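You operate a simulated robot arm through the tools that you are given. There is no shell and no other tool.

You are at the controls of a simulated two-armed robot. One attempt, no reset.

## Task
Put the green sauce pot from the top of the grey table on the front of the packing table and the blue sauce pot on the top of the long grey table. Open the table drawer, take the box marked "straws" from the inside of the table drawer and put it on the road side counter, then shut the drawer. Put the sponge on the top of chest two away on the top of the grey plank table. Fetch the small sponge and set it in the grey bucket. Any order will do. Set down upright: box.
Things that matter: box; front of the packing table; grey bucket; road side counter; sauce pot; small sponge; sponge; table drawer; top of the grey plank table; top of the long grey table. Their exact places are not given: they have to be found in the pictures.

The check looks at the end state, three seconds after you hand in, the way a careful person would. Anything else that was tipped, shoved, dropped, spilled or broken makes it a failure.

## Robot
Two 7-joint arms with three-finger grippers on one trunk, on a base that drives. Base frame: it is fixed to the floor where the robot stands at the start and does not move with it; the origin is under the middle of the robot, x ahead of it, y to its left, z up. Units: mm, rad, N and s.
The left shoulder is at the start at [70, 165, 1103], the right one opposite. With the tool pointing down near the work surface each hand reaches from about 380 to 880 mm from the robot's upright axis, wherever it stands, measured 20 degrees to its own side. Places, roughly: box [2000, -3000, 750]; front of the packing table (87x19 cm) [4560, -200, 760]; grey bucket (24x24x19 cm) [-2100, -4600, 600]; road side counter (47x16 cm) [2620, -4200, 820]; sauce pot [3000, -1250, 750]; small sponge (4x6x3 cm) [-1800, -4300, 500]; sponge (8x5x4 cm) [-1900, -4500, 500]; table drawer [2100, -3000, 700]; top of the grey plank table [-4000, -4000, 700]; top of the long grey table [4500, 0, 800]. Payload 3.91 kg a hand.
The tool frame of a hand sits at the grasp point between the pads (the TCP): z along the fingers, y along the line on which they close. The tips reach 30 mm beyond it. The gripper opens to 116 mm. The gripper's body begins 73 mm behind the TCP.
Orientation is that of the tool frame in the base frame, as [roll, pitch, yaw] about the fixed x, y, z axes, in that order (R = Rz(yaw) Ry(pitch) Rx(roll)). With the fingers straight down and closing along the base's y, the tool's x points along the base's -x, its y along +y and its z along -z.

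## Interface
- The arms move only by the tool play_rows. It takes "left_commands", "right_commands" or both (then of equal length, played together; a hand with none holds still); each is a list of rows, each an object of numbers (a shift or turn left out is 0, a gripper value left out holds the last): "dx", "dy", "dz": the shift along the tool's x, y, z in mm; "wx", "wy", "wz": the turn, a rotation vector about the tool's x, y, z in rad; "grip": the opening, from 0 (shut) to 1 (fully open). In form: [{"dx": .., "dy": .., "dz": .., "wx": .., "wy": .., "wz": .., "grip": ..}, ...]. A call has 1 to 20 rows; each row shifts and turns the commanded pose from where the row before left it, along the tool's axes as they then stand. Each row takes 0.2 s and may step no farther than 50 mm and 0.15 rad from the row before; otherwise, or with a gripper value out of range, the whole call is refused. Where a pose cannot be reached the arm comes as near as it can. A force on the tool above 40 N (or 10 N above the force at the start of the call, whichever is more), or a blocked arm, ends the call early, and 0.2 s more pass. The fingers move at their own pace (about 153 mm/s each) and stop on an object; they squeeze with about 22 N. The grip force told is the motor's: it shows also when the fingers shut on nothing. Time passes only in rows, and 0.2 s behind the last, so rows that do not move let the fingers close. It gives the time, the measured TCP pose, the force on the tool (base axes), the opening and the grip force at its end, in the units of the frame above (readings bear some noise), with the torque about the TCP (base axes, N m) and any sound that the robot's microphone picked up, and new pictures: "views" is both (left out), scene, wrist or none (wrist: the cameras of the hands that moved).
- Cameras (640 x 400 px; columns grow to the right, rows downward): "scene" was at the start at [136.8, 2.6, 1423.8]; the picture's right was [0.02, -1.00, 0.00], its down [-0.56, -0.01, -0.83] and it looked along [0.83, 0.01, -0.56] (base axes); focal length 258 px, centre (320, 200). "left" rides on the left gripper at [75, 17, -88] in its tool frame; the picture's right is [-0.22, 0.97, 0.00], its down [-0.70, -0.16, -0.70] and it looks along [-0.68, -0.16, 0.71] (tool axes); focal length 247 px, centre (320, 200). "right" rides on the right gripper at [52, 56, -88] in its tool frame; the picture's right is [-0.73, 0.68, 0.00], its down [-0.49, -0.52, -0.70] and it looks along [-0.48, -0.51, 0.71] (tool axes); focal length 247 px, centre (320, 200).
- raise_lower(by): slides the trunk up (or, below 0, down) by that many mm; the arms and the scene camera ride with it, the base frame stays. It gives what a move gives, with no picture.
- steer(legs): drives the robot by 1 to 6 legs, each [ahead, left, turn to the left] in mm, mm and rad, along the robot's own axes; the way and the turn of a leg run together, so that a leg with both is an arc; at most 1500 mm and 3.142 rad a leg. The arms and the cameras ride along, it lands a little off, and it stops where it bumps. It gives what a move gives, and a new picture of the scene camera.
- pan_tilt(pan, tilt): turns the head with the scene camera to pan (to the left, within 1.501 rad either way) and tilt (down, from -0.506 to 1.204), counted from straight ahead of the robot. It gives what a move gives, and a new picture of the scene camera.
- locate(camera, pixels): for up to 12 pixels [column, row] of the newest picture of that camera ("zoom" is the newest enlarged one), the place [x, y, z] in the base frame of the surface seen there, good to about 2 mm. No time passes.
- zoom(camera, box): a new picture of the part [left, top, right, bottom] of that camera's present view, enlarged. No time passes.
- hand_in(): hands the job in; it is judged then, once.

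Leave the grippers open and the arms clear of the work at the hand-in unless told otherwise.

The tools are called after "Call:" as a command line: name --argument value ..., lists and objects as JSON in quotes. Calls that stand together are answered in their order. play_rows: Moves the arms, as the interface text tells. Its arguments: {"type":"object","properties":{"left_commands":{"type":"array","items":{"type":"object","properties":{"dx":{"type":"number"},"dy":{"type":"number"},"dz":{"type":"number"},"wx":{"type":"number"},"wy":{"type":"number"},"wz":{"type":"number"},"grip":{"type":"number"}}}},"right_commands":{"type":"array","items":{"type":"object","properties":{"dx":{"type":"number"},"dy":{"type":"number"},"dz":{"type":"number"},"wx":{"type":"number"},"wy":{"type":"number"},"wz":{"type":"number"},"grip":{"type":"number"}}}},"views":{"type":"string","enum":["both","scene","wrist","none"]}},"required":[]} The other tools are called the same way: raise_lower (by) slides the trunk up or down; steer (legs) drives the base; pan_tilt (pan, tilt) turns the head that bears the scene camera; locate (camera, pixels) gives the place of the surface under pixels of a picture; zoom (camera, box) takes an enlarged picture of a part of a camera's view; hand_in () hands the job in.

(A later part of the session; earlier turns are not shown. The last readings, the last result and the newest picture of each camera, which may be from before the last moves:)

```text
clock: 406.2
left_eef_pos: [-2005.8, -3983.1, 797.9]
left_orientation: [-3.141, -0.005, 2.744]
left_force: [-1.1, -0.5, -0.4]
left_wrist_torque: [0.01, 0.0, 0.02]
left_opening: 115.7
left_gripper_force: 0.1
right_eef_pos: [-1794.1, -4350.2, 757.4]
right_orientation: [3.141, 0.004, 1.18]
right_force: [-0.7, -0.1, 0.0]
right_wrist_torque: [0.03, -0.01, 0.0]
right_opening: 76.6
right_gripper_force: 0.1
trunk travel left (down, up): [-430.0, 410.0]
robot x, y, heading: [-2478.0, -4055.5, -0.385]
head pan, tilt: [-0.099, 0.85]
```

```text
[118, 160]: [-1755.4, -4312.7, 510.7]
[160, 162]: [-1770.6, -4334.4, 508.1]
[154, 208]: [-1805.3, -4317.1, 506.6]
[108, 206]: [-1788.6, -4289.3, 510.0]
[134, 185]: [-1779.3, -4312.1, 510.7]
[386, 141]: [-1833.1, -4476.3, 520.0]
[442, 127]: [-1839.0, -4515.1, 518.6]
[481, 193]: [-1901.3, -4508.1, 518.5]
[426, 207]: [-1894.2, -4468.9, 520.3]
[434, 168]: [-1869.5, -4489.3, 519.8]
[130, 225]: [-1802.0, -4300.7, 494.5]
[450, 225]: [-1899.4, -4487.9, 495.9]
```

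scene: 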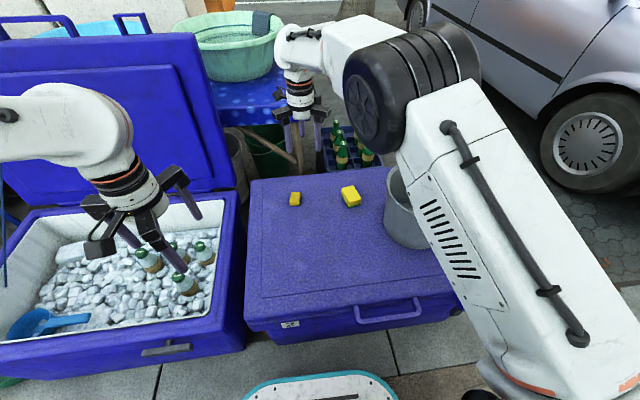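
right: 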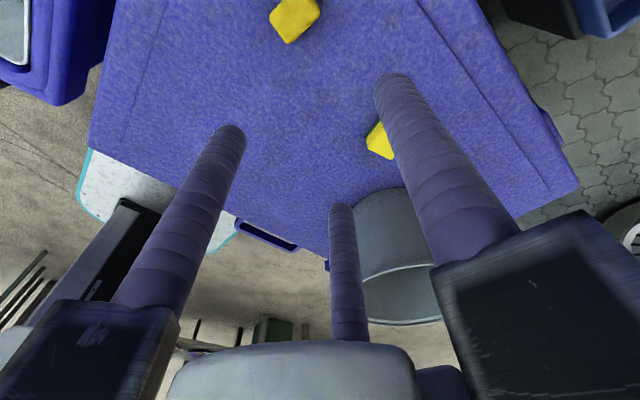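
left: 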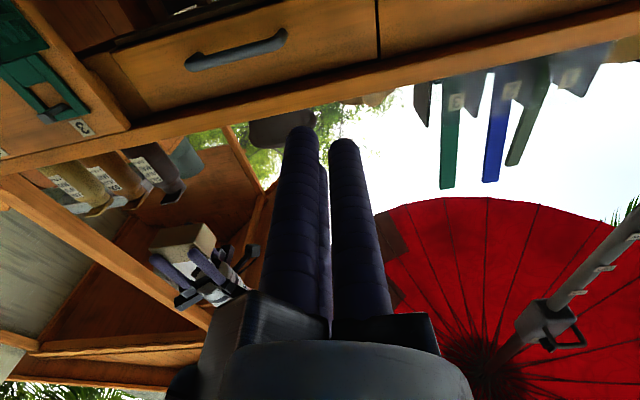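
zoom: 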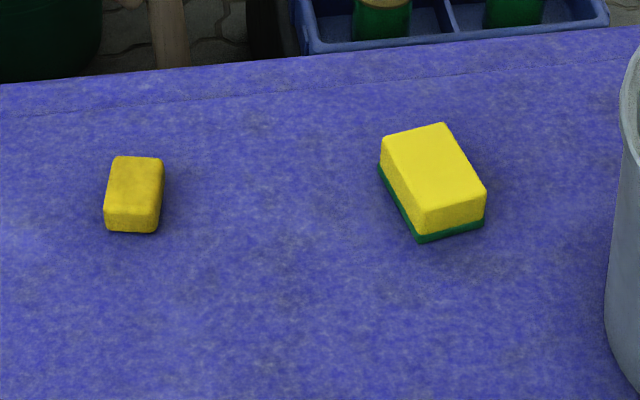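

Small sponge: centre ≈(-1780,-4313), long axis at about -35°; big one: centre ≈(-1867,-4492), long axis at about -7°. I turn the right hand by 0.22, centre over the small sponge and go down to z≈600.

Call:
play_rows --right_commands '[{"wz": 0.11}, {"wz": 0.11}, {"dx": 38.4, "dy": -4.5}, {"dz": 40}, {"dz": 40}, {"dz": 40}, {"dz": 35}, {}, {}]' --views "both"

```text
clock: 408.2
left_eef_pos: [-2005.3, -3983.3, 797.7]
left_orientation: [3.141, -0.005, 2.744]
left_force: [0.2, -0.4, 0.7]
left_wrist_torque: [-0.01, 0.0, 0.03]
left_opening: 116.0
left_gripper_force: 0.0
right_eef_pos: [-1777.3, -4316.5, 603.2]
right_orientation: [3.141, 0.003, 0.961]
right_force: [-0.4, -0.6, 0.4]
right_wrist_torque: [0.01, 0.0, -0.04]
right_opening: 76.7
right_gripper_force: 0.1
trunk travel left (down, up): [-430.0, 410.0]
robot x, y, heading: [-2478.2, -4052.3, -0.385]
head pan, tilt: [-0.099, 0.85]
```

scene: 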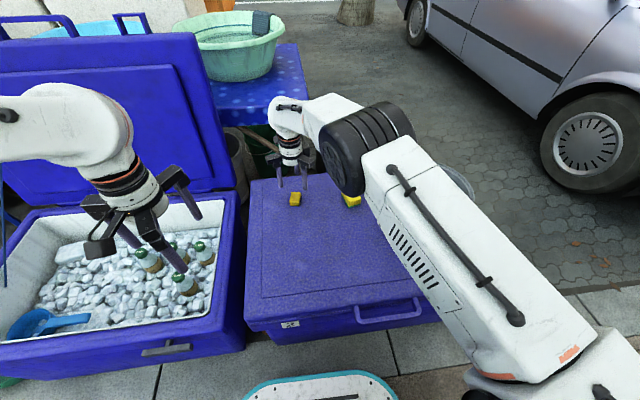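
right: 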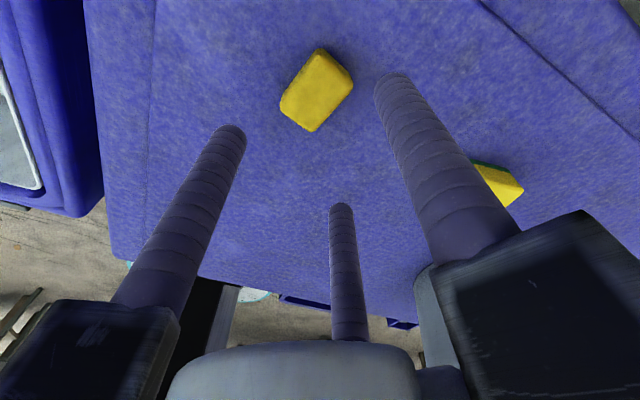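

Call:
locate --camera "right" --pixels '[[321, 54], [349, 82], [314, 126], [284, 101], [317, 90], [325, 70], [300, 112], [385, 85], [232, 140], [340, 212]]'

```text
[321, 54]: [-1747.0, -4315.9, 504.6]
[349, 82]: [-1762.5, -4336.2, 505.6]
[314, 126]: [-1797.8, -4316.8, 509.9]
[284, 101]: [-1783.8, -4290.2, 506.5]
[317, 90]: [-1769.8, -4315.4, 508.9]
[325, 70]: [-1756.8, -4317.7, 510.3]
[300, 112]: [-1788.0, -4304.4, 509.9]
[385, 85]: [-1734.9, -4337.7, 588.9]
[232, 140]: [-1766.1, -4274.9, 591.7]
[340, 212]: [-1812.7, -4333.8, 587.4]
```

Centre ≈(-1776,-4314.5), aligned within 2°. I shift 6 mm and descend to TCP 515, then close.

Call:
play_rows --right_commands '[{"dx": 2.3, "dy": 5.5, "dz": 30}, {"dz": 30}, {"dz": 20}, {"dz": 8}, {}, {"grip": 0.5}, {"grip": 0.4}, {"grip": 0.3}, {"grip": 0.25}, {}]' --views "both"

```text
clock: 410.4
left_eef_pos: [-2004.9, -3984.2, 797.6]
left_orientation: [-3.141, -0.006, 2.744]
left_force: [0.4, -0.3, -0.2]
left_wrist_torque: [0.0, 0.05, -0.01]
left_opening: 115.9
left_gripper_force: 0.1
right_eef_pos: [-1770.3, -4318.8, 515.1]
right_orientation: [3.141, 0.004, 0.959]
right_force: [0.0, 0.5, 0.0]
right_wrist_torque: [-0.02, 0.0, 0.04]
right_opening: 42.1
right_gripper_force: 13.3
trunk travel left (down, up): [-430.0, 410.0]
robot x, y, heading: [-2479.6, -4053.1, -0.382]
head pan, tilt: [-0.099, 0.85]
```

scene: 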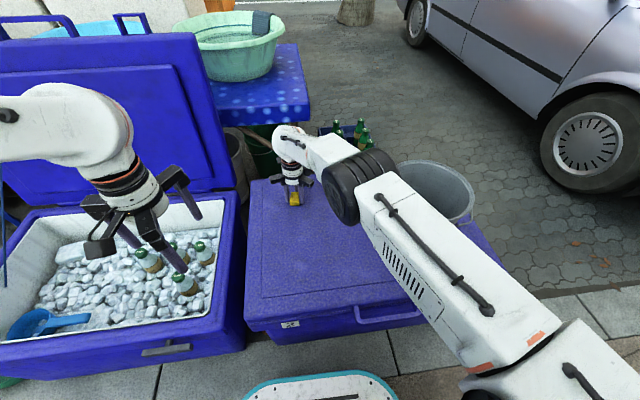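
right: 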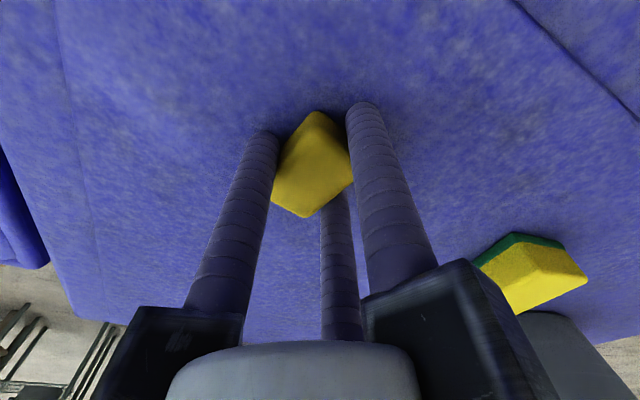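

Nearly gripped (42 mm, 13 N and rising). I tighten a bit more and check.

Call:
play_rows --right_commands '[{"grip": 0.15}, {"grip": 0.1}, {}, {}]' --views "wrist"

```text
clock: 411.4
left_eef_pos: [-2004.6, -3983.1, 796.8]
left_orientation: [-3.141, -0.006, 2.744]
left_force: [-0.6, 0.3, 0.1]
left_wrist_torque: [0.01, 0.02, -0.06]
left_opening: 116.1
left_gripper_force: 0.1
right_eef_pos: [-1770.0, -4317.7, 514.5]
right_orientation: [3.142, 0.003, 0.96]
right_force: [1.0, 0.2, 0.2]
right_wrist_torque: [0.01, 0.0, 0.02]
right_opening: 42.1
right_gripper_force: 21.9
trunk travel left (down, up): [-430.0, 410.0]
robot x, y, heading: [-2479.3, -4056.8, -0.378]
head pan, tilt: [-0.099, 0.85]
```

right: 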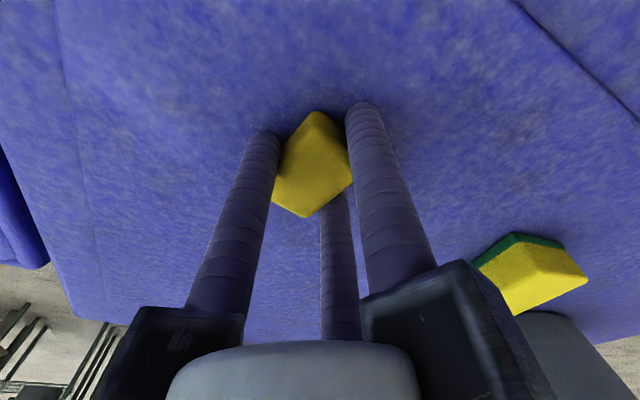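

Gripped firmly at 42 mm. I lift the small sponge.

Call:
play_rows --right_commands '[{"dz": -10}, {"dz": -25}, {"dz": -35}, {"dz": -40}, {"dz": -40}, {"dz": -40}, {"dz": -40}, {}]' --views "both"

```text
clock: 413.2
left_eef_pos: [-2003.9, -3984.0, 797.6]
left_orientation: [-3.14, -0.006, 2.744]
left_force: [0.1, -0.4, -0.2]
left_wrist_torque: [0.0, 0.03, 0.02]
left_opening: 116.1
left_gripper_force: 0.1
right_eef_pos: [-1768.9, -4317.9, 746.6]
right_orientation: [3.142, 0.004, 0.958]
right_force: [0.4, -0.6, 0.1]
right_wrist_torque: [-0.04, 0.0, -0.02]
right_opening: 41.7
right_gripper_force: 21.9
trunk travel left (down, up): [-430.0, 410.0]
robot x, y, heading: [-2478.1, -4053.6, -0.384]
head pan, tilt: [-0.099, 0.85]
```

scene: 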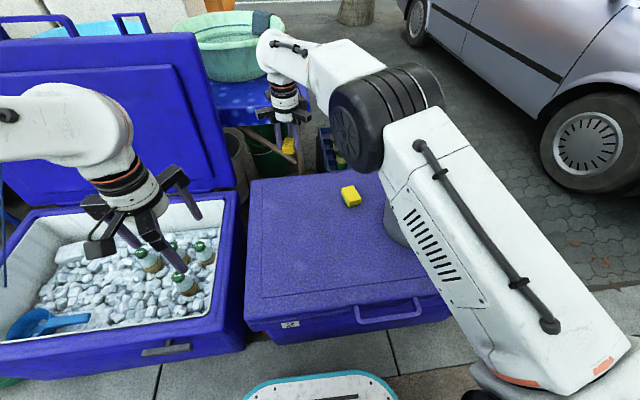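
right: 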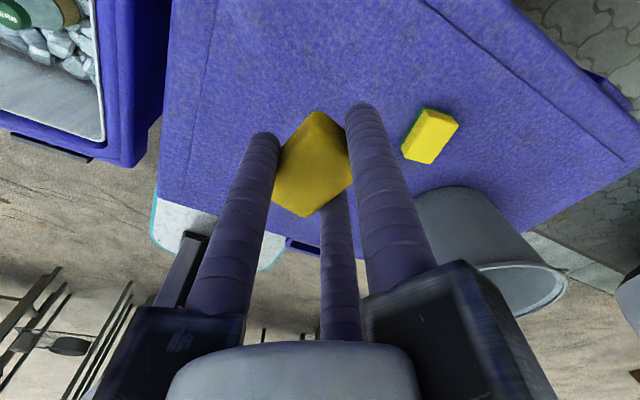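

The small sponge is held well. The bucket's rim circle centres at about (-2062,-4615.5), radius 114. I carry the sponge above it.

Call:
play_rows --right_commands '[{"dz": -25}, {"dz": -20}, {"dx": -45.8, "dy": -7.6}, {"dx": -45.8, "dy": -7.6}, {"dx": -45.8, "dy": -7.6}, {"dx": -45.8, "dy": -7.6}, {"dx": -45.8, "dy": -7.6}, {"dx": -45.8, "dy": -7.6}, {"dx": -45.8, "dy": -7.6}, {"dx": -45.8, "dy": -7.6}, {"dx": -45.8, "dy": -7.6}, {}, {}]' --views "both"

```text
clock: 416.0
left_eef_pos: [-2005.4, -3983.4, 798.0]
left_orientation: [3.142, -0.006, 2.744]
left_force: [0.3, 1.0, 0.1]
left_wrist_torque: [-0.01, 0.03, 0.0]
left_opening: 116.1
left_gripper_force: 0.0
right_eef_pos: [-2061.3, -4616.0, 789.1]
right_orientation: [-3.141, 0.004, 0.959]
right_force: [0.0, -0.3, -0.3]
right_wrist_torque: [0.02, 0.0, -0.01]
right_opening: 41.4
right_gripper_force: 21.9
trunk travel left (down, up): [-430.0, 410.0]
robot x, y, heading: [-2479.3, -4053.8, -0.384]
head pan, tilt: [-0.099, 0.85]
```

scene: 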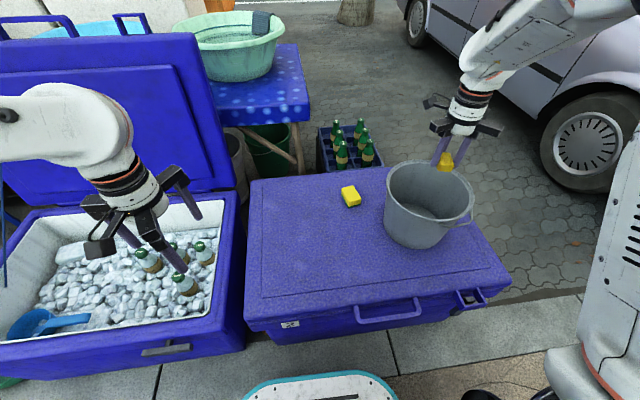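
right: 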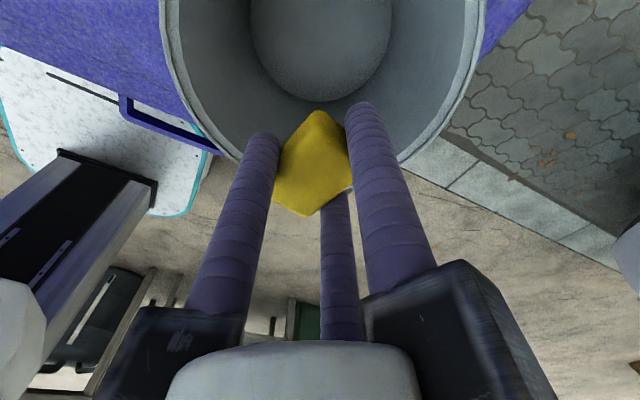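

Call:
locate --camera "right" --pixels '[[166, 30], [478, 30], [205, 125], [440, 125], [320, 40], [300, 95], [385, 95]]'

```text
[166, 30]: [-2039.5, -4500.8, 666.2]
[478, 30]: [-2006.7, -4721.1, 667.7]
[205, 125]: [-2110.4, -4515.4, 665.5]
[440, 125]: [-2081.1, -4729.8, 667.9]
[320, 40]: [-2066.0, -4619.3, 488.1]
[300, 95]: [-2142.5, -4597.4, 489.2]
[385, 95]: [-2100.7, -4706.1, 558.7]
```

The hand is centred over the bucket within 2 mm. I lower the sponge into it (TCP to z≈612).

Call:
play_rows --right_commands '[{"dz": 40}, {"dz": 40}, {"dz": 40}, {"dz": 40}, {"dz": 17}, {}, {}]' --views "both"

```text
clock: 417.6
left_eef_pos: [-2005.5, -3983.1, 798.5]
left_orientation: [3.141, -0.005, 2.746]
left_force: [0.7, -0.3, 0.2]
left_wrist_torque: [0.01, 0.0, 0.0]
left_opening: 116.0
left_gripper_force: 0.1
right_eef_pos: [-2059.5, -4614.5, 614.2]
right_orientation: [3.141, 0.003, 0.96]
right_force: [0.1, 0.7, 0.9]
right_wrist_torque: [-0.03, 0.02, 0.01]
right_opening: 41.4
right_gripper_force: 21.7
trunk travel left (down, up): [-430.0, 410.0]
robot x, y, heading: [-2479.2, -4056.0, -0.386]
head pan, tilt: [-0.099, 0.85]
```

scene: 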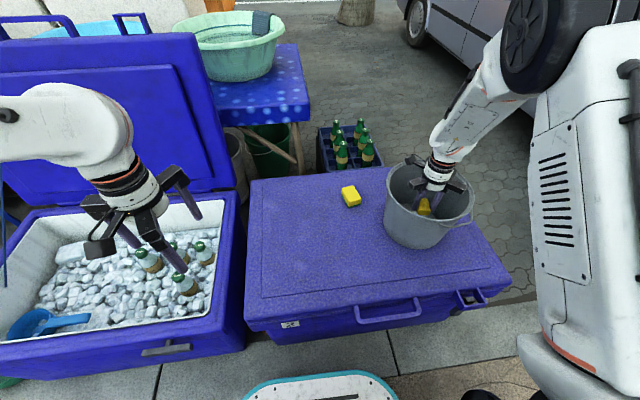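
right: 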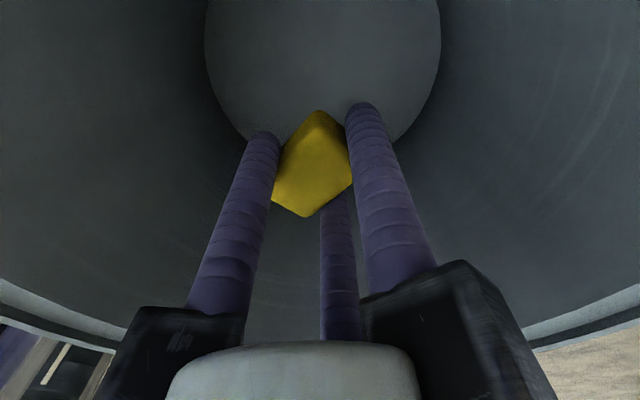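

The sponge hangs inside the bucket; the camera housing would be near the rim if I went deeper, so I release here (about 9 cm above the bottom, soft sponge).

Call:
play_rows --right_commands '[{"grip": 0.4}, {"grip": 0.5}, {"grip": 0.58}, {}, {}, {}]' --views "both"

```text
clock: 419.0
left_eef_pos: [-2006.1, -3984.6, 797.5]
left_orientation: [3.141, -0.005, 2.744]
left_force: [-0.4, 0.2, -0.2]
left_wrist_torque: [0.0, 0.02, 0.03]
left_opening: 116.1
left_gripper_force: 0.0
right_eef_pos: [-2060.6, -4615.1, 614.3]
right_orientation: [-3.142, 0.003, 0.959]
right_force: [0.4, 0.1, 0.4]
right_wrist_torque: [0.0, -0.02, -0.01]
right_opening: 67.1
right_gripper_force: 0.0
trunk travel left (down, up): [-430.0, 410.0]
robot x, y, heading: [-2478.9, -4051.2, -0.383]
head pan, tilt: [-0.099, 0.85]
```

scene: 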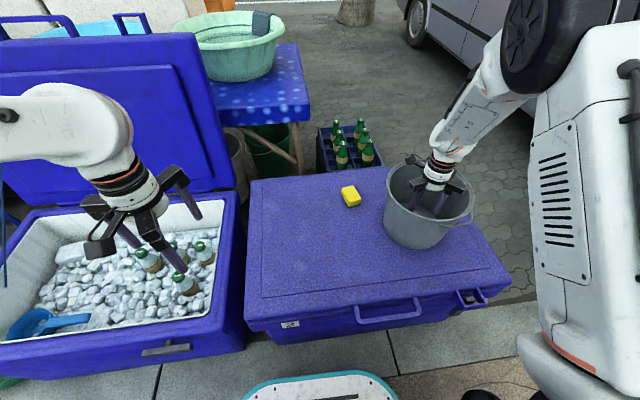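
right: 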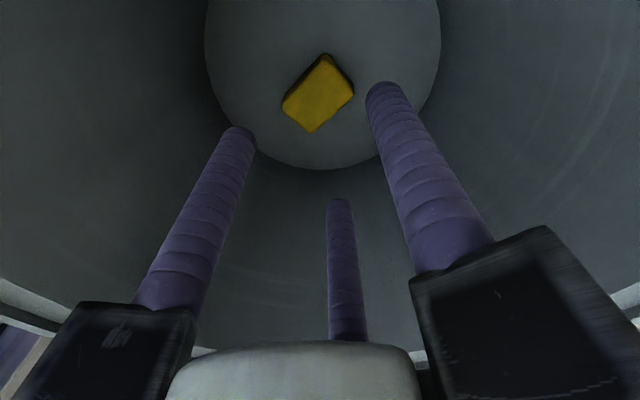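

The small sponge lies flat at the bottom of the bucket. I lift the hand straight out.

Call:
play_rows --right_commands '[{"dz": -25}, {"dz": -35}, {"dz": -40}, {"dz": -40}, {"dz": -40}, {}]' --views "both"

```text
clock: 420.4
left_eef_pos: [-2004.8, -3984.1, 797.1]
left_orientation: [-3.141, -0.005, 2.743]
left_force: [-0.5, 0.0, 1.0]
left_wrist_torque: [0.0, -0.02, -0.01]
left_opening: 116.1
left_gripper_force: 0.0
right_eef_pos: [-2062.9, -4616.2, 794.4]
right_orientation: [-3.141, 0.003, 0.96]
right_force: [0.3, -0.2, 0.7]
right_wrist_torque: [-0.03, 0.01, -0.01]
right_opening: 67.2
right_gripper_force: 0.0
trunk travel left (down, up): [-430.0, 410.0]
robot x, y, heading: [-2477.9, -4053.0, -0.381]
head pan, tilt: [-0.099, 0.85]
```

scene: 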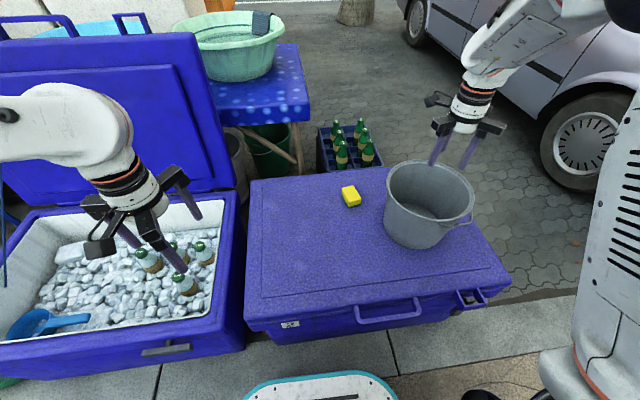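
right: 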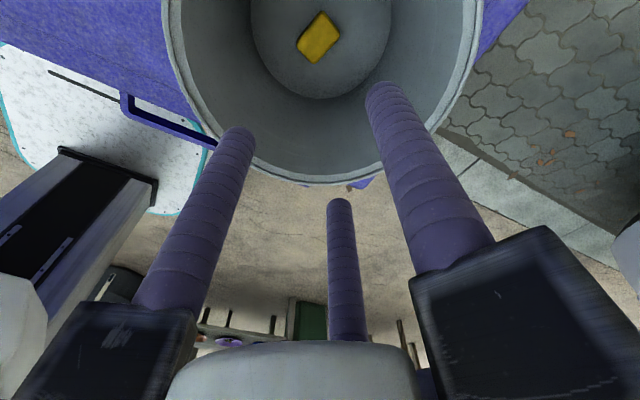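

Done with the small sponge. Now the big one: I move above it at (-1857,-4493), turn the hand by 0.49 to align with its long axis, and open to 0.7.

Call:
play_rows --right_commands '[{"dx": 43.7, "dy": 19.5}, {"dx": 43.7, "dy": 19.5}, {"dx": 43.7, "dy": 19.5}, {"dx": 43.7, "dy": 19.5}, {"dx": 43.7, "dy": 19.5}, {"wz": -0.123, "grip": 0.7}, {"wz": -0.123}, {"wz": -0.123}, {"wz": -0.123}, {"dz": 40}, {"dz": 40}, {"dz": 40}, {"dz": 40}, {}, {}]' --views "both"

```text
clock: 423.6
left_eef_pos: [-2005.2, -3983.1, 797.0]
left_orientation: [-3.141, -0.005, 2.745]
left_force: [-0.3, 0.4, 0.0]
left_wrist_torque: [0.01, 0.0, -0.01]
left_opening: 116.1
left_gripper_force: 0.0
right_eef_pos: [-1856.9, -4493.1, 635.5]
right_orientation: [-3.14, 0.005, 1.452]
right_force: [0.0, 1.3, -0.1]
right_wrist_torque: [0.04, -0.03, 0.02]
right_opening: 81.3
right_gripper_force: 0.0
trunk travel left (down, up): [-430.0, 410.0]
robot x, y, heading: [-2478.6, -4055.5, -0.383]
head pan, tilt: [-0.099, 0.85]
```

scene: 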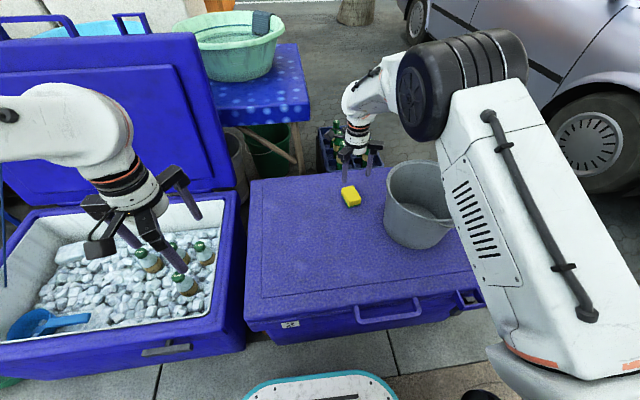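
right: 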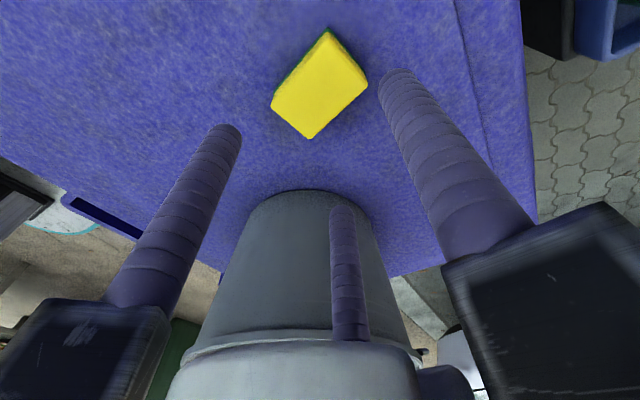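

Call:
locate --camera "right" --pixels '[[330, 35], [363, 84], [310, 134], [275, 102], [320, 85], [345, 60], [293, 118], [392, 85], [225, 140], [343, 215]]'

```text
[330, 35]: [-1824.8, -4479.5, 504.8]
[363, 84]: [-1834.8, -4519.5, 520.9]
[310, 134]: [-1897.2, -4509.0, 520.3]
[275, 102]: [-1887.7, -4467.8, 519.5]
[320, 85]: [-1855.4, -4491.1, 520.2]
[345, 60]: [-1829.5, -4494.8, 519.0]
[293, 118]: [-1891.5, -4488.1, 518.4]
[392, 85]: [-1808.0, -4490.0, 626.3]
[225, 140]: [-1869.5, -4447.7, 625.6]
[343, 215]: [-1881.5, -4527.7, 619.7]
```

Centre ≈(-1864,-4493), well aligned. I descend 120 mm and close on it.

Call:
play_rows --right_commands '[{"dx": -0.7, "dy": 2.6, "dz": 35}, {"dz": 35}, {"dz": 30}, {"dz": 20}, {}, {"grip": 0.55}, {"grip": 0.45}, {"grip": 0.35}, {"grip": 0.3}, {}, {}]' --views "both"

```text
clock: 426.0
left_eef_pos: [-2005.5, -3984.6, 798.1]
left_orientation: [3.141, -0.006, 2.744]
left_force: [0.6, -0.3, 0.7]
left_wrist_torque: [-0.03, 0.01, -0.03]
left_opening: 116.1
left_gripper_force: 0.1
right_eef_pos: [-1855.1, -4492.0, 514.4]
right_orientation: [-3.139, 0.003, 1.451]
right_force: [0.1, 0.4, 0.1]
right_wrist_torque: [0.0, 0.0, -0.01]
right_opening: 56.7
right_gripper_force: 21.5
trunk travel left (down, up): [-430.0, 410.0]
robot x, y, heading: [-2480.9, -4055.8, -0.382]
head pan, tilt: [-0.099, 0.85]
```

scene: 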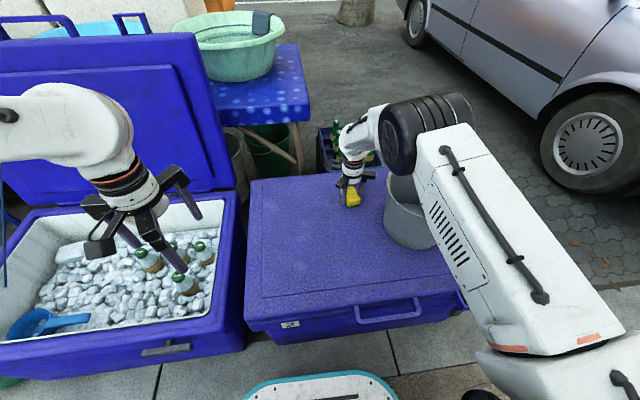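
right: 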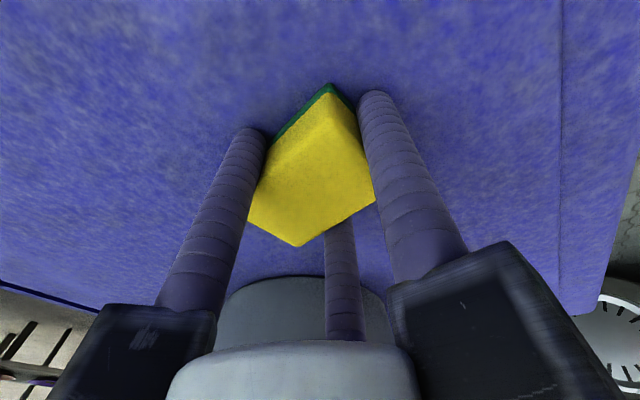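

Gripped (57 mm, 21.5 N). I lift it.

Call:
play_rows --right_commands '[{"dz": -10}, {"dz": -25}, {"dz": -35}, {"dz": -40}, {"dz": -40}, {"dz": -40}, {"dz": -40}, {"dz": -40}, {"dz": -40}, {}]' --views "both"

```text
clock: 428.2
left_eef_pos: [-2005.3, -3984.2, 797.3]
left_orientation: [-3.141, -0.006, 2.743]
left_force: [-0.1, -1.0, -0.1]
left_wrist_torque: [-0.02, 0.02, -0.03]
left_opening: 116.1
left_gripper_force: 0.1
right_eef_pos: [-1854.7, -4490.8, 826.4]
right_orientation: [-3.14, 0.004, 1.451]
right_force: [0.7, -0.1, -1.2]
right_wrist_torque: [0.0, 0.0, 0.01]
right_opening: 56.3
right_gripper_force: 22.2
trunk travel left (down, up): [-430.0, 410.0]
robot x, y, heading: [-2479.4, -4052.0, -0.386]
head pan, tilt: [-0.099, 0.85]
```

scene: 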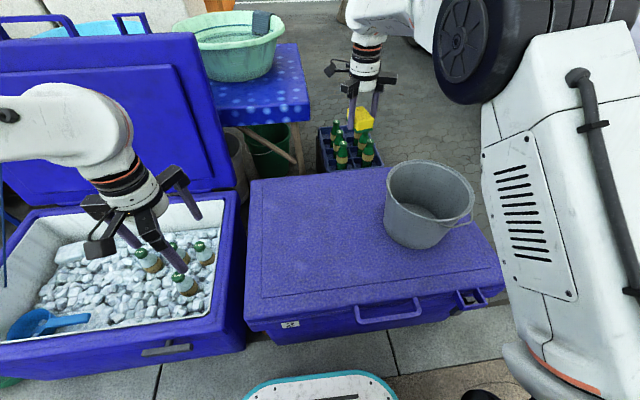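
right: 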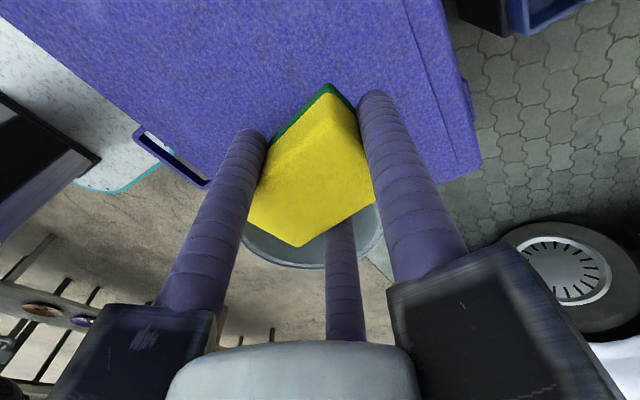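

The sponge is held well. I raise the trunk, back off a little and turn around toward the plank table.

Call:
raise_lower --by 400

Call:
steer --legs '[[-150, 0, 0], [0, 0, 1.59], [0, 0, 1.59]]'

Call:
pan_tilt --pan 0.3 --tilt 0.65

```text
clock: 432.0
left_eef_pos: [-2005.2, -3983.8, 1197.4]
left_orientation: [3.14, -0.007, 2.745]
left_force: [-0.5, -0.1, -0.4]
left_wrist_torque: [-0.01, 0.03, -0.03]
left_opening: 116.0
left_gripper_force: 0.2
right_eef_pos: [-1853.6, -4490.8, 1225.3]
right_orientation: [-3.14, 0.003, 1.453]
right_force: [-0.5, -0.2, 0.0]
right_wrist_torque: [-0.01, -0.02, -0.03]
right_opening: 56.3
right_gripper_force: 21.7
trunk travel left (down, up): [-830.0, 10.0]
robot x, y, heading: [-2476.3, -4050.6, -0.379]
head pan, tilt: [-0.099, 0.85]
```

```text
clock: 441.3
left_eef_pos: [-3083.1, -4107.2, 1198.4]
left_orientation: [-3.141, -0.005, -0.31]
left_force: [0.6, -0.2, 0.0]
left_wrist_torque: [0.02, -0.03, -0.04]
left_opening: 116.1
left_gripper_force: 0.1
right_eef_pos: [-3277.8, -3613.9, 1225.7]
right_orientation: [-3.14, 0.004, -1.602]
right_force: [0.9, -0.2, -0.9]
right_wrist_torque: [0.01, 0.03, 0.01]
right_opening: 56.7
right_gripper_force: 21.4
trunk travel left (down, up): [-830.0, 10.0]
robot x, y, heading: [-2614.3, -3995.9, 2.851]
head pan, tilt: [-0.099, 0.85]
```

scene: 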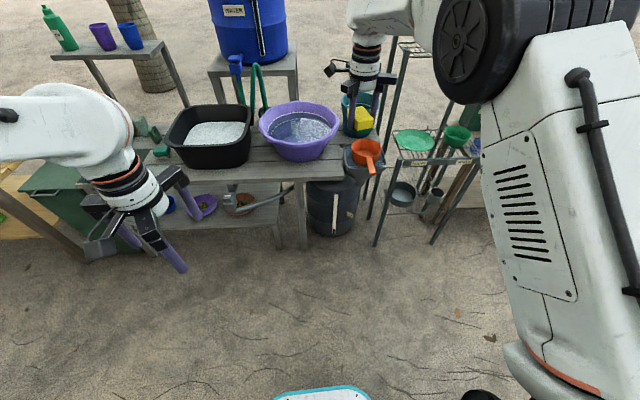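

```text
clock: 442.2
left_eef_pos: [-3081.4, -4107.0, 1197.8]
left_orientation: [3.141, -0.006, -0.312]
left_force: [1.1, -0.9, 0.6]
left_wrist_torque: [0.04, 0.0, 0.02]
left_opening: 115.6
left_gripper_force: 0.1
right_eef_pos: [-3277.2, -3615.2, 1225.8]
right_orientation: [-3.141, 0.005, -1.602]
right_force: [0.3, 0.3, 0.1]
right_wrist_torque: [0.01, -0.01, 0.04]
right_opening: 56.5
right_gripper_force: 22.1
trunk travel left (down, up): [-830.0, 10.0]
robot x, y, heading: [-2616.9, -3997.8, 2.848]
head pan, tilt: [0.3, 0.649]
```

scene: 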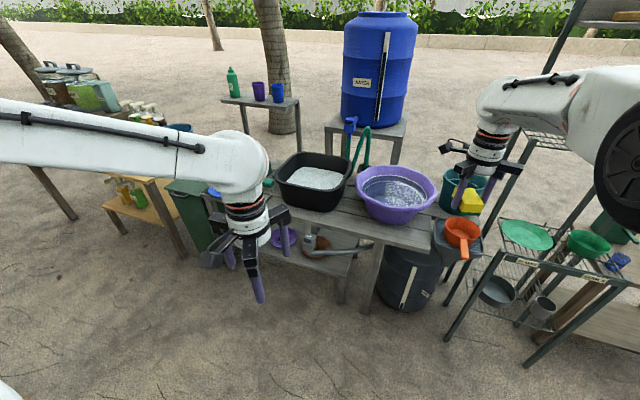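

Call:
zoom --camera "scene" --box '[240, 130, 480, 290]'

```text
2.50 times, centred on (360, 210) of scene
```

zoom: 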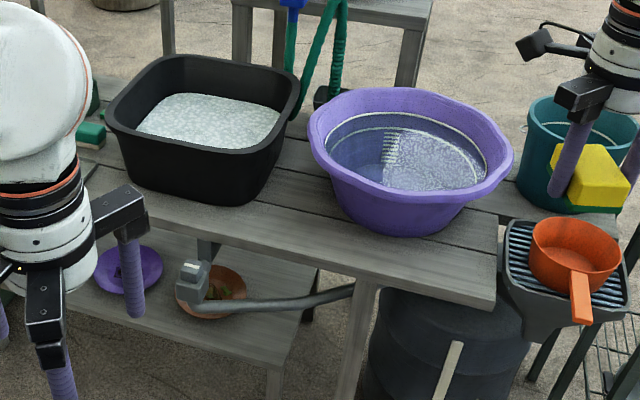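

Call:
locate --camera "zoom" --pixels '[[290, 190], [300, 215], [295, 235], [290, 250], [250, 203], [350, 215], [400, 240], [310, 170], [280, 225], [330, 250], [480, 270], [230, 235]]'

```text
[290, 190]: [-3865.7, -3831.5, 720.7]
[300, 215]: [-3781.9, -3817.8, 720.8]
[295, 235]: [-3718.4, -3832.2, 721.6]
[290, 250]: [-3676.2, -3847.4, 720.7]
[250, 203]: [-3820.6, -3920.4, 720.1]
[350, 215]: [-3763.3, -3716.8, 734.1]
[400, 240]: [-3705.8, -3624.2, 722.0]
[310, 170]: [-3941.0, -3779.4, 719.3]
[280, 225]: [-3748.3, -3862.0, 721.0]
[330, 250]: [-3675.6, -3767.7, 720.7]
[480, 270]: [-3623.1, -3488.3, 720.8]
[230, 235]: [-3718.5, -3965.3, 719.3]
```

Call:
locate --camera "zoom" --pixels '[[283, 120], [265, 145], [240, 152], [180, 145], [312, 130], [325, 165], [350, 190], [380, 205], [430, 205], [298, 85]]'

```text
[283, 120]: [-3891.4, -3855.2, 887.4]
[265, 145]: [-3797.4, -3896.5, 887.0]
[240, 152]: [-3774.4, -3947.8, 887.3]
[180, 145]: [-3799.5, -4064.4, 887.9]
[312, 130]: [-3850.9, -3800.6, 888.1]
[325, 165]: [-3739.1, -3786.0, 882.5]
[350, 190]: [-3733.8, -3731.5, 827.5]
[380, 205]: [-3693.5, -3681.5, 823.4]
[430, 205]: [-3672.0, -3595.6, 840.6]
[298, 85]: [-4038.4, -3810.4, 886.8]
```

Rims of the basins are at z≈887 and come close together, so I need to know how far the finger knuckles stick out. I measure them in the last right wrist picture.

Call:
locate --camera "right" --pixels '[[102, 312], [213, 318], [70, 370], [390, 290], [505, 245], [560, 320], [600, 390], [200, 290], [430, 245]]'

```text
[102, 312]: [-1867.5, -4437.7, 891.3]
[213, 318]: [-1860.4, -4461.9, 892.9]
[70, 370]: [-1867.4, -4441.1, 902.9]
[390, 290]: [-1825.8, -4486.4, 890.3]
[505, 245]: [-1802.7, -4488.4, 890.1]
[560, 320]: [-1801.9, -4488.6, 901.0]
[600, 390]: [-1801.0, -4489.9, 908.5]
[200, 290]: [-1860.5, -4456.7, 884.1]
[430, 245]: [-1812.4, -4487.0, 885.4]
```

The knuckles reach only ~55–65 mm out and start ~64 mm above the TCP, but the camera housing sticks out further. The left part of the table has only low things on it, so I move along to see it better.

Call:
steer --legs '[[0, 0, -0.05], [150, 700, 0]]'

Call:
pan_tilt --pan -0.1 --tilt 0.65

```text
clock: 446.5
left_eef_pos: [-3471.9, -4685.8, 1198.1]
left_orientation: [-3.14, -0.004, -0.371]
left_force: [0.4, 0.1, -0.4]
left_wrist_torque: [-0.03, 0.01, 0.02]
left_opening: 116.0
left_gripper_force: 0.1
right_eef_pos: [-3635.5, -4180.9, 1226.3]
right_orientation: [-3.14, 0.004, -1.662]
right_force: [0.7, 0.3, -0.3]
right_wrist_torque: [-0.01, 0.01, -0.03]
right_opening: 56.3
right_gripper_force: 22.3
trunk travel left (down, up): [-830.0, 10.0]
robot x, y, heading: [-3001.7, -4605.9, 2.78]
head pan, tilt: [0.3, 0.649]
```

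scene: 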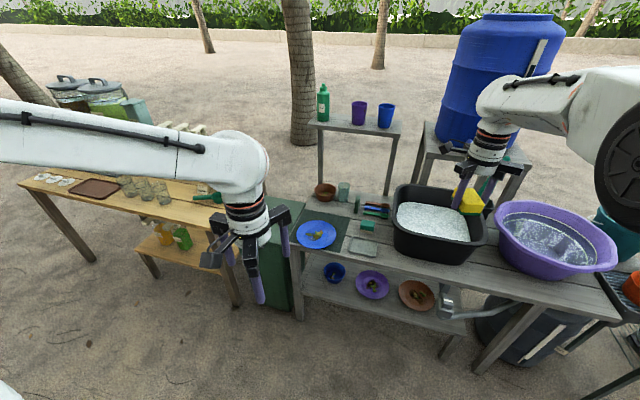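

```text
clock: 447.4
left_eef_pos: [-3472.3, -4686.2, 1198.0]
left_orientation: [-3.14, -0.006, -0.372]
left_force: [-0.3, -0.1, 0.3]
left_wrist_torque: [-0.01, -0.01, 0.03]
left_opening: 115.9
left_gripper_force: 0.1
right_eef_pos: [-3636.7, -4184.1, 1225.1]
right_orientation: [-3.139, 0.003, -1.662]
right_force: [-0.4, -0.6, -0.3]
right_wrist_torque: [0.0, -0.01, -0.04]
right_opening: 56.3
right_gripper_force: 21.8
trunk travel left (down, up): [-830.0, 10.0]
robot x, y, heading: [-3002.3, -4607.4, 2.785]
head pan, tilt: [-0.099, 0.649]
```

scene: 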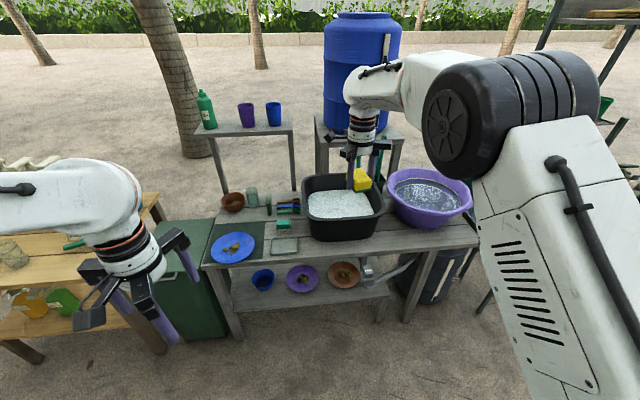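

Call:
zoom --camera "scene" --box '[190, 150, 490, 310]'

```text
2.13 times, centred on (340, 230) of scene
```

zoom: 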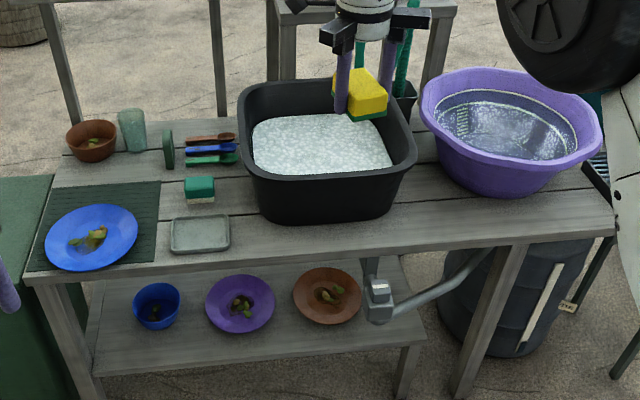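

Call:
locate --camera "zoom" --pixels '[[250, 175], [325, 178], [395, 165], [414, 145], [425, 120], [440, 150], [470, 170], [520, 170], [430, 215], [430, 242], [320, 250], [500, 238]]'

Call:
locate --camera "zoom" --pixels '[[270, 218], [380, 218], [455, 185], [490, 197], [230, 245], [245, 230], [420, 190], [410, 205], [450, 210], [232, 218], [560, 215], [400, 235]]'

```text
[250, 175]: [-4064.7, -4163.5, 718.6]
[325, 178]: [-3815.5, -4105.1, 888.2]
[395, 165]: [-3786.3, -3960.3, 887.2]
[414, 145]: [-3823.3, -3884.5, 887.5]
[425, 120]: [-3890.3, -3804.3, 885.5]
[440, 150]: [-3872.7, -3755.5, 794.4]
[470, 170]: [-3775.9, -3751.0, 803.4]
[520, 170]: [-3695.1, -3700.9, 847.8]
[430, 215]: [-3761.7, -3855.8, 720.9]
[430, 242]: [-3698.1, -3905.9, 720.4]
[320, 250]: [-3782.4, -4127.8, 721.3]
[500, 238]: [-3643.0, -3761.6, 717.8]
```

```text
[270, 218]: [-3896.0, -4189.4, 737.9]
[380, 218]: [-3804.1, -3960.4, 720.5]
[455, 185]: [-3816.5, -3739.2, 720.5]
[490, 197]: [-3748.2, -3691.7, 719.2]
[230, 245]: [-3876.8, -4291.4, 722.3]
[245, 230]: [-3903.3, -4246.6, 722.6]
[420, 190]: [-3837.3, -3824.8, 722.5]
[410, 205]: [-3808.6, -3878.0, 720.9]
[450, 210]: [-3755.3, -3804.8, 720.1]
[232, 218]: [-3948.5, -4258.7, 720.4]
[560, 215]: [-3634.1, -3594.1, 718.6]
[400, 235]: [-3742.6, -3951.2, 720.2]
```

A free area lies between the two basins near the front edge (edge u≈-2150). I plan the sponge there with TCP at (-3739,-3873), hand turned back to its natural yaw so the camera housing points to the front. I lower the trunk 200 mm and turn the wrist here in the free.

Call:
raise_lower --by -200

Call:
play_rows --right_commands '[{"wz": -0.146}, {"wz": -0.146}, {"wz": -0.146}, {"wz": -0.146}, {"wz": -0.146}, {"wz": -0.146}, {"wz": -0.146}, {"wz": -0.146}, {"wz": -0.14}, {}, {}]' --views "none"

Call:
steer --legs '[[0, -267, 0], [120, 0, 0]]'

```text
clock: 449.6
left_eef_pos: [-3470.8, -4685.9, 998.4]
left_orientation: [-3.141, -0.006, -0.371]
left_force: [-0.1, -0.6, 0.6]
left_wrist_torque: [-0.01, -0.01, 0.01]
left_opening: 115.8
left_gripper_force: 0.0
right_eef_pos: [-3636.6, -4183.0, 1025.7]
right_orientation: [-3.139, 0.003, -1.661]
right_force: [0.2, 1.1, 0.1]
right_wrist_torque: [0.0, 0.0, -0.03]
right_opening: 56.2
right_gripper_force: 21.5
trunk travel left (down, up): [-630.0, 210.0]
robot x, y, heading: [-2998.2, -4604.2, 2.783]
head pan, tilt: [-0.099, 0.649]
```

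```text
clock: 452.0
left_eef_pos: [-3471.4, -4686.3, 998.2]
left_orientation: [-3.141, -0.004, -0.372]
left_force: [-0.3, 0.1, 0.8]
left_wrist_torque: [0.0, -0.01, -0.01]
left_opening: 115.7
left_gripper_force: 0.1
right_eef_pos: [-3637.4, -4182.7, 1024.7]
right_orientation: [-3.14, -0.001, -0.352]
right_force: [0.9, -1.0, -0.6]
right_wrist_torque: [-0.01, -0.03, 0.01]
right_opening: 56.2
right_gripper_force: 22.1
trunk travel left (down, up): [-630.0, 210.0]
robot x, y, heading: [-3002.6, -4603.5, 2.782]
head pan, tilt: [-0.099, 0.649]
```

```text
clock: 454.7
left_eef_pos: [-3490.0, -4392.0, 997.8]
left_orientation: [-3.141, -0.006, -0.368]
left_force: [0.0, 0.1, 0.1]
left_wrist_torque: [0.01, -0.01, 0.0]
left_opening: 115.7
left_gripper_force: 0.2
right_eef_pos: [-3655.3, -3888.9, 1025.1]
right_orientation: [-3.139, 0.001, -0.354]
right_force: [0.2, -0.4, -1.0]
right_wrist_torque: [0.02, 0.0, -0.03]
right_opening: 56.2
right_gripper_force: 22.2
trunk travel left (down, up): [-630.0, 210.0]
robot x, y, heading: [-3018.1, -4306.5, 2.789]
head pan, tilt: [-0.099, 0.649]
```

scene: 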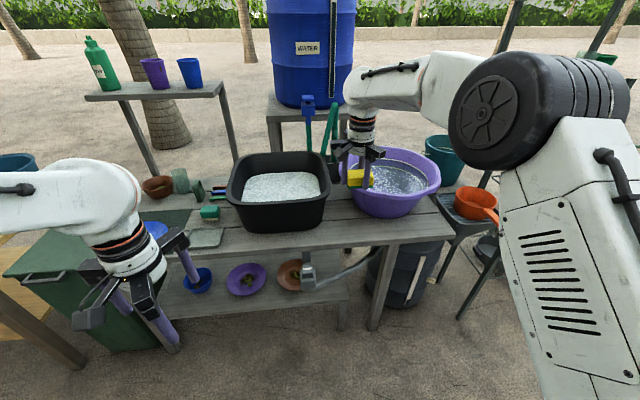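

The hand is ~85 mm from the spot. I move it over and check with the wrist camera.

Call:
play_rows --right_commands '[{"dx": -42.2, "dy": 7}, {"dx": -42.2, "dy": 7}, {}, {}]' --views "both"

```text
clock: 455.7
left_eef_pos: [-3489.6, -4392.2, 997.6]
left_orientation: [-3.141, -0.005, -0.37]
left_force: [0.0, -0.1, 0.2]
left_wrist_torque: [-0.02, -0.01, 0.01]
left_opening: 116.2
left_gripper_force: 0.0
right_eef_pos: [-3723.4, -3871.9, 1025.0]
right_orientation: [-3.136, -0.002, -0.353]
right_force: [-0.8, 0.1, -0.7]
right_wrist_torque: [0.0, -0.02, 0.01]
right_opening: 56.5
right_gripper_force: 21.9
right hand out of reach, approached as far as the arm can: row 2
trunk travel left (down, up): [-630.0, 210.0]
robot x, y, heading: [-3019.1, -4310.0, 2.789]
head pan, tilt: [-0.099, 0.649]
```

scene: 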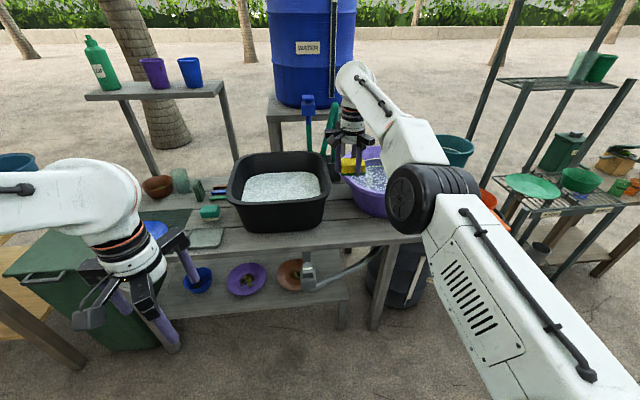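
right: 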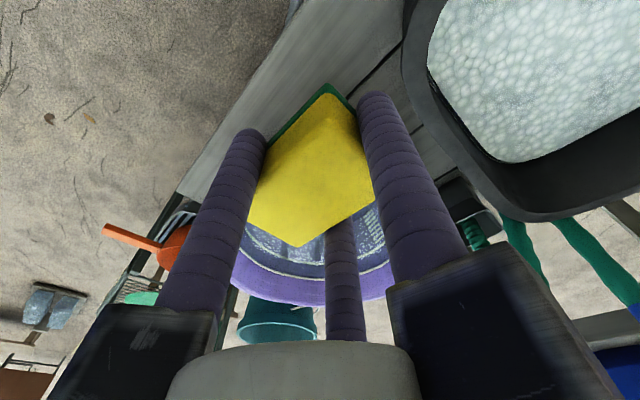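

The arm is at full stretch here. I drive 80 mm closer while pulling the hand back by the same amount, so that it ends ~14 mm deeper.

Call:
play_rows --right_commands '[{"dx": 33}, {"dx": 33}, {}]' --views "none"

Call:
steer --legs '[[80, 0, 0]]'

Call:
play_rows --right_commands '[{}, {}]' --views "both"

```text
clock: 456.5
left_eef_pos: [-3492.7, -4390.1, 996.8]
left_orientation: [-3.141, -0.009, -0.371]
left_force: [-0.6, 0.4, 0.2]
left_wrist_torque: [0.0, -0.02, 0.01]
left_opening: 115.9
left_gripper_force: 0.1
right_eef_pos: [-3664.1, -3892.6, 1025.0]
right_orientation: [-3.138, -0.002, -0.353]
right_force: [0.7, -0.5, -0.8]
right_wrist_torque: [-0.08, -0.03, -0.03]
right_opening: 56.0
right_gripper_force: 22.5
trunk travel left (down, up): [-630.0, 210.0]
robot x, y, heading: [-3014.6, -4313.5, 2.785]
head pan, tilt: [-0.099, 0.649]
```

```text
clock: 457.6
left_eef_pos: [-3564.3, -4364.5, 996.8]
left_orientation: [-3.141, -0.006, -0.372]
left_force: [0.0, 0.2, 0.2]
left_wrist_torque: [-0.02, -0.05, 0.02]
left_opening: 116.1
left_gripper_force: 0.1
right_eef_pos: [-3734.7, -3866.8, 1026.0]
right_orientation: [-3.137, -0.002, -0.351]
right_force: [-0.6, -0.1, -0.4]
right_wrist_torque: [-0.03, -0.04, 0.0]
right_opening: 56.5
right_gripper_force: 22.0
trunk travel left (down, up): [-630.0, 210.0]
robot x, y, heading: [-3088.3, -4287.0, 2.787]
head pan, tilt: [-0.099, 0.649]
```

scene: 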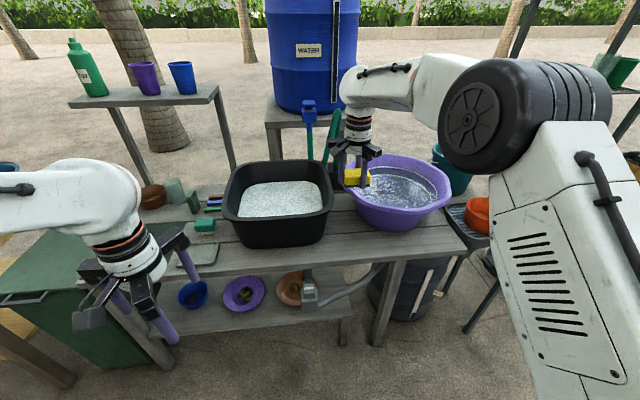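

```text
clock: 458.2
left_eef_pos: [-3563.2, -4364.5, 998.4]
left_orientation: [-3.14, -0.007, -0.371]
left_force: [0.2, 0.8, -0.4]
left_wrist_torque: [-0.01, -0.03, -0.02]
left_opening: 116.1
left_gripper_force: 0.1
right_eef_pos: [-3735.3, -3868.4, 1026.4]
right_orientation: [-3.137, -0.001, -0.352]
right_force: [0.7, 0.2, -0.6]
right_wrist_torque: [-0.03, -0.02, -0.01]
right_opening: 56.4
right_gripper_force: 22.0
trunk travel left (down, up): [-630.0, 210.0]
robot x, y, heading: [-3090.7, -4284.5, 2.789]
head pan, tilt: [-0.099, 0.649]
```

scene: 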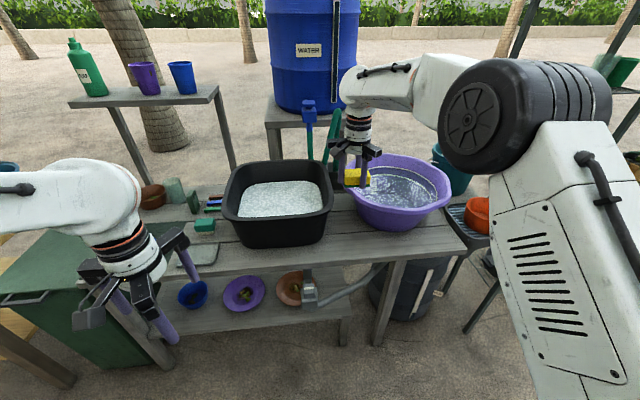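
right: 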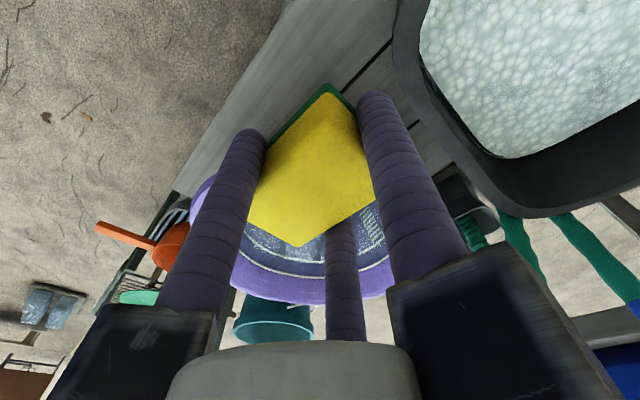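

Call:
locate --camera "right" --pixels '[[398, 60], [425, 120], [470, 180], [520, 210], [205, 190], [240, 280], [385, 290], [250, 60], [300, 20], [330, 60], [195, 200]]'

```text
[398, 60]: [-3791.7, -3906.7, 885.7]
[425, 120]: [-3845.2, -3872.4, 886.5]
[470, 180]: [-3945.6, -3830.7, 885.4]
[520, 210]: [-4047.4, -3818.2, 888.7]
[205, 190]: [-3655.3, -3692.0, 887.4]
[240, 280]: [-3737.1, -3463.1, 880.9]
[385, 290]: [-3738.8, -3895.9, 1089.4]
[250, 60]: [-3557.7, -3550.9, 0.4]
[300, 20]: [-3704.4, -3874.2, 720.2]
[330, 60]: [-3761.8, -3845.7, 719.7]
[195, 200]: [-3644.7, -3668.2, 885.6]
```

Clearances: about 68 mm to the black basin's corner and 82 mm to the purple rim. I shift 6 mm toward the front and descend 150 mm first.

Call:
play_rows --right_commands '[{"dx": 6, "dz": 30}, {"dz": 40}, {"dz": 40}, {"dz": 40}, {}, {}]' --views "both"

```text
clock: 459.6
left_eef_pos: [-3565.2, -4364.5, 997.8]
left_orientation: [3.141, -0.006, -0.372]
left_force: [0.1, -0.9, -0.5]
left_wrist_torque: [0.03, -0.02, 0.02]
left_opening: 115.7
left_gripper_force: 0.1
right_eef_pos: [-3730.5, -3867.9, 877.2]
right_orientation: [-3.138, -0.001, -0.353]
right_force: [0.1, 0.0, 0.5]
right_wrist_torque: [-0.01, 0.03, -0.01]
right_opening: 56.4
right_gripper_force: 21.8
trunk travel left (down, up): [-630.0, 210.0]
robot x, y, heading: [-3091.4, -4277.9, 2.788]
head pan, tilt: [-0.099, 0.649]
```

scene: 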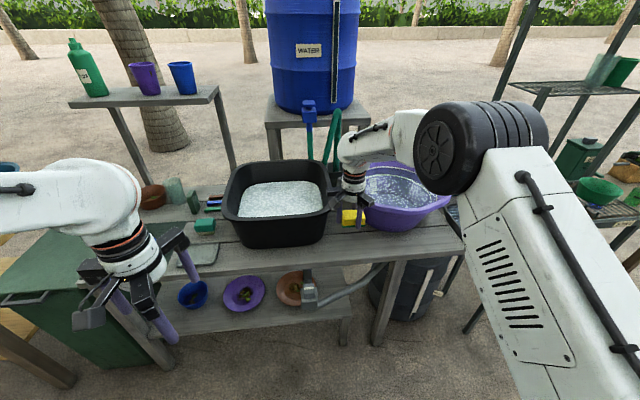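
right: 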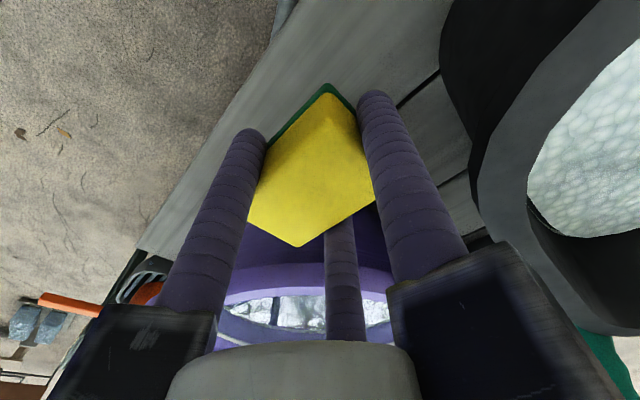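

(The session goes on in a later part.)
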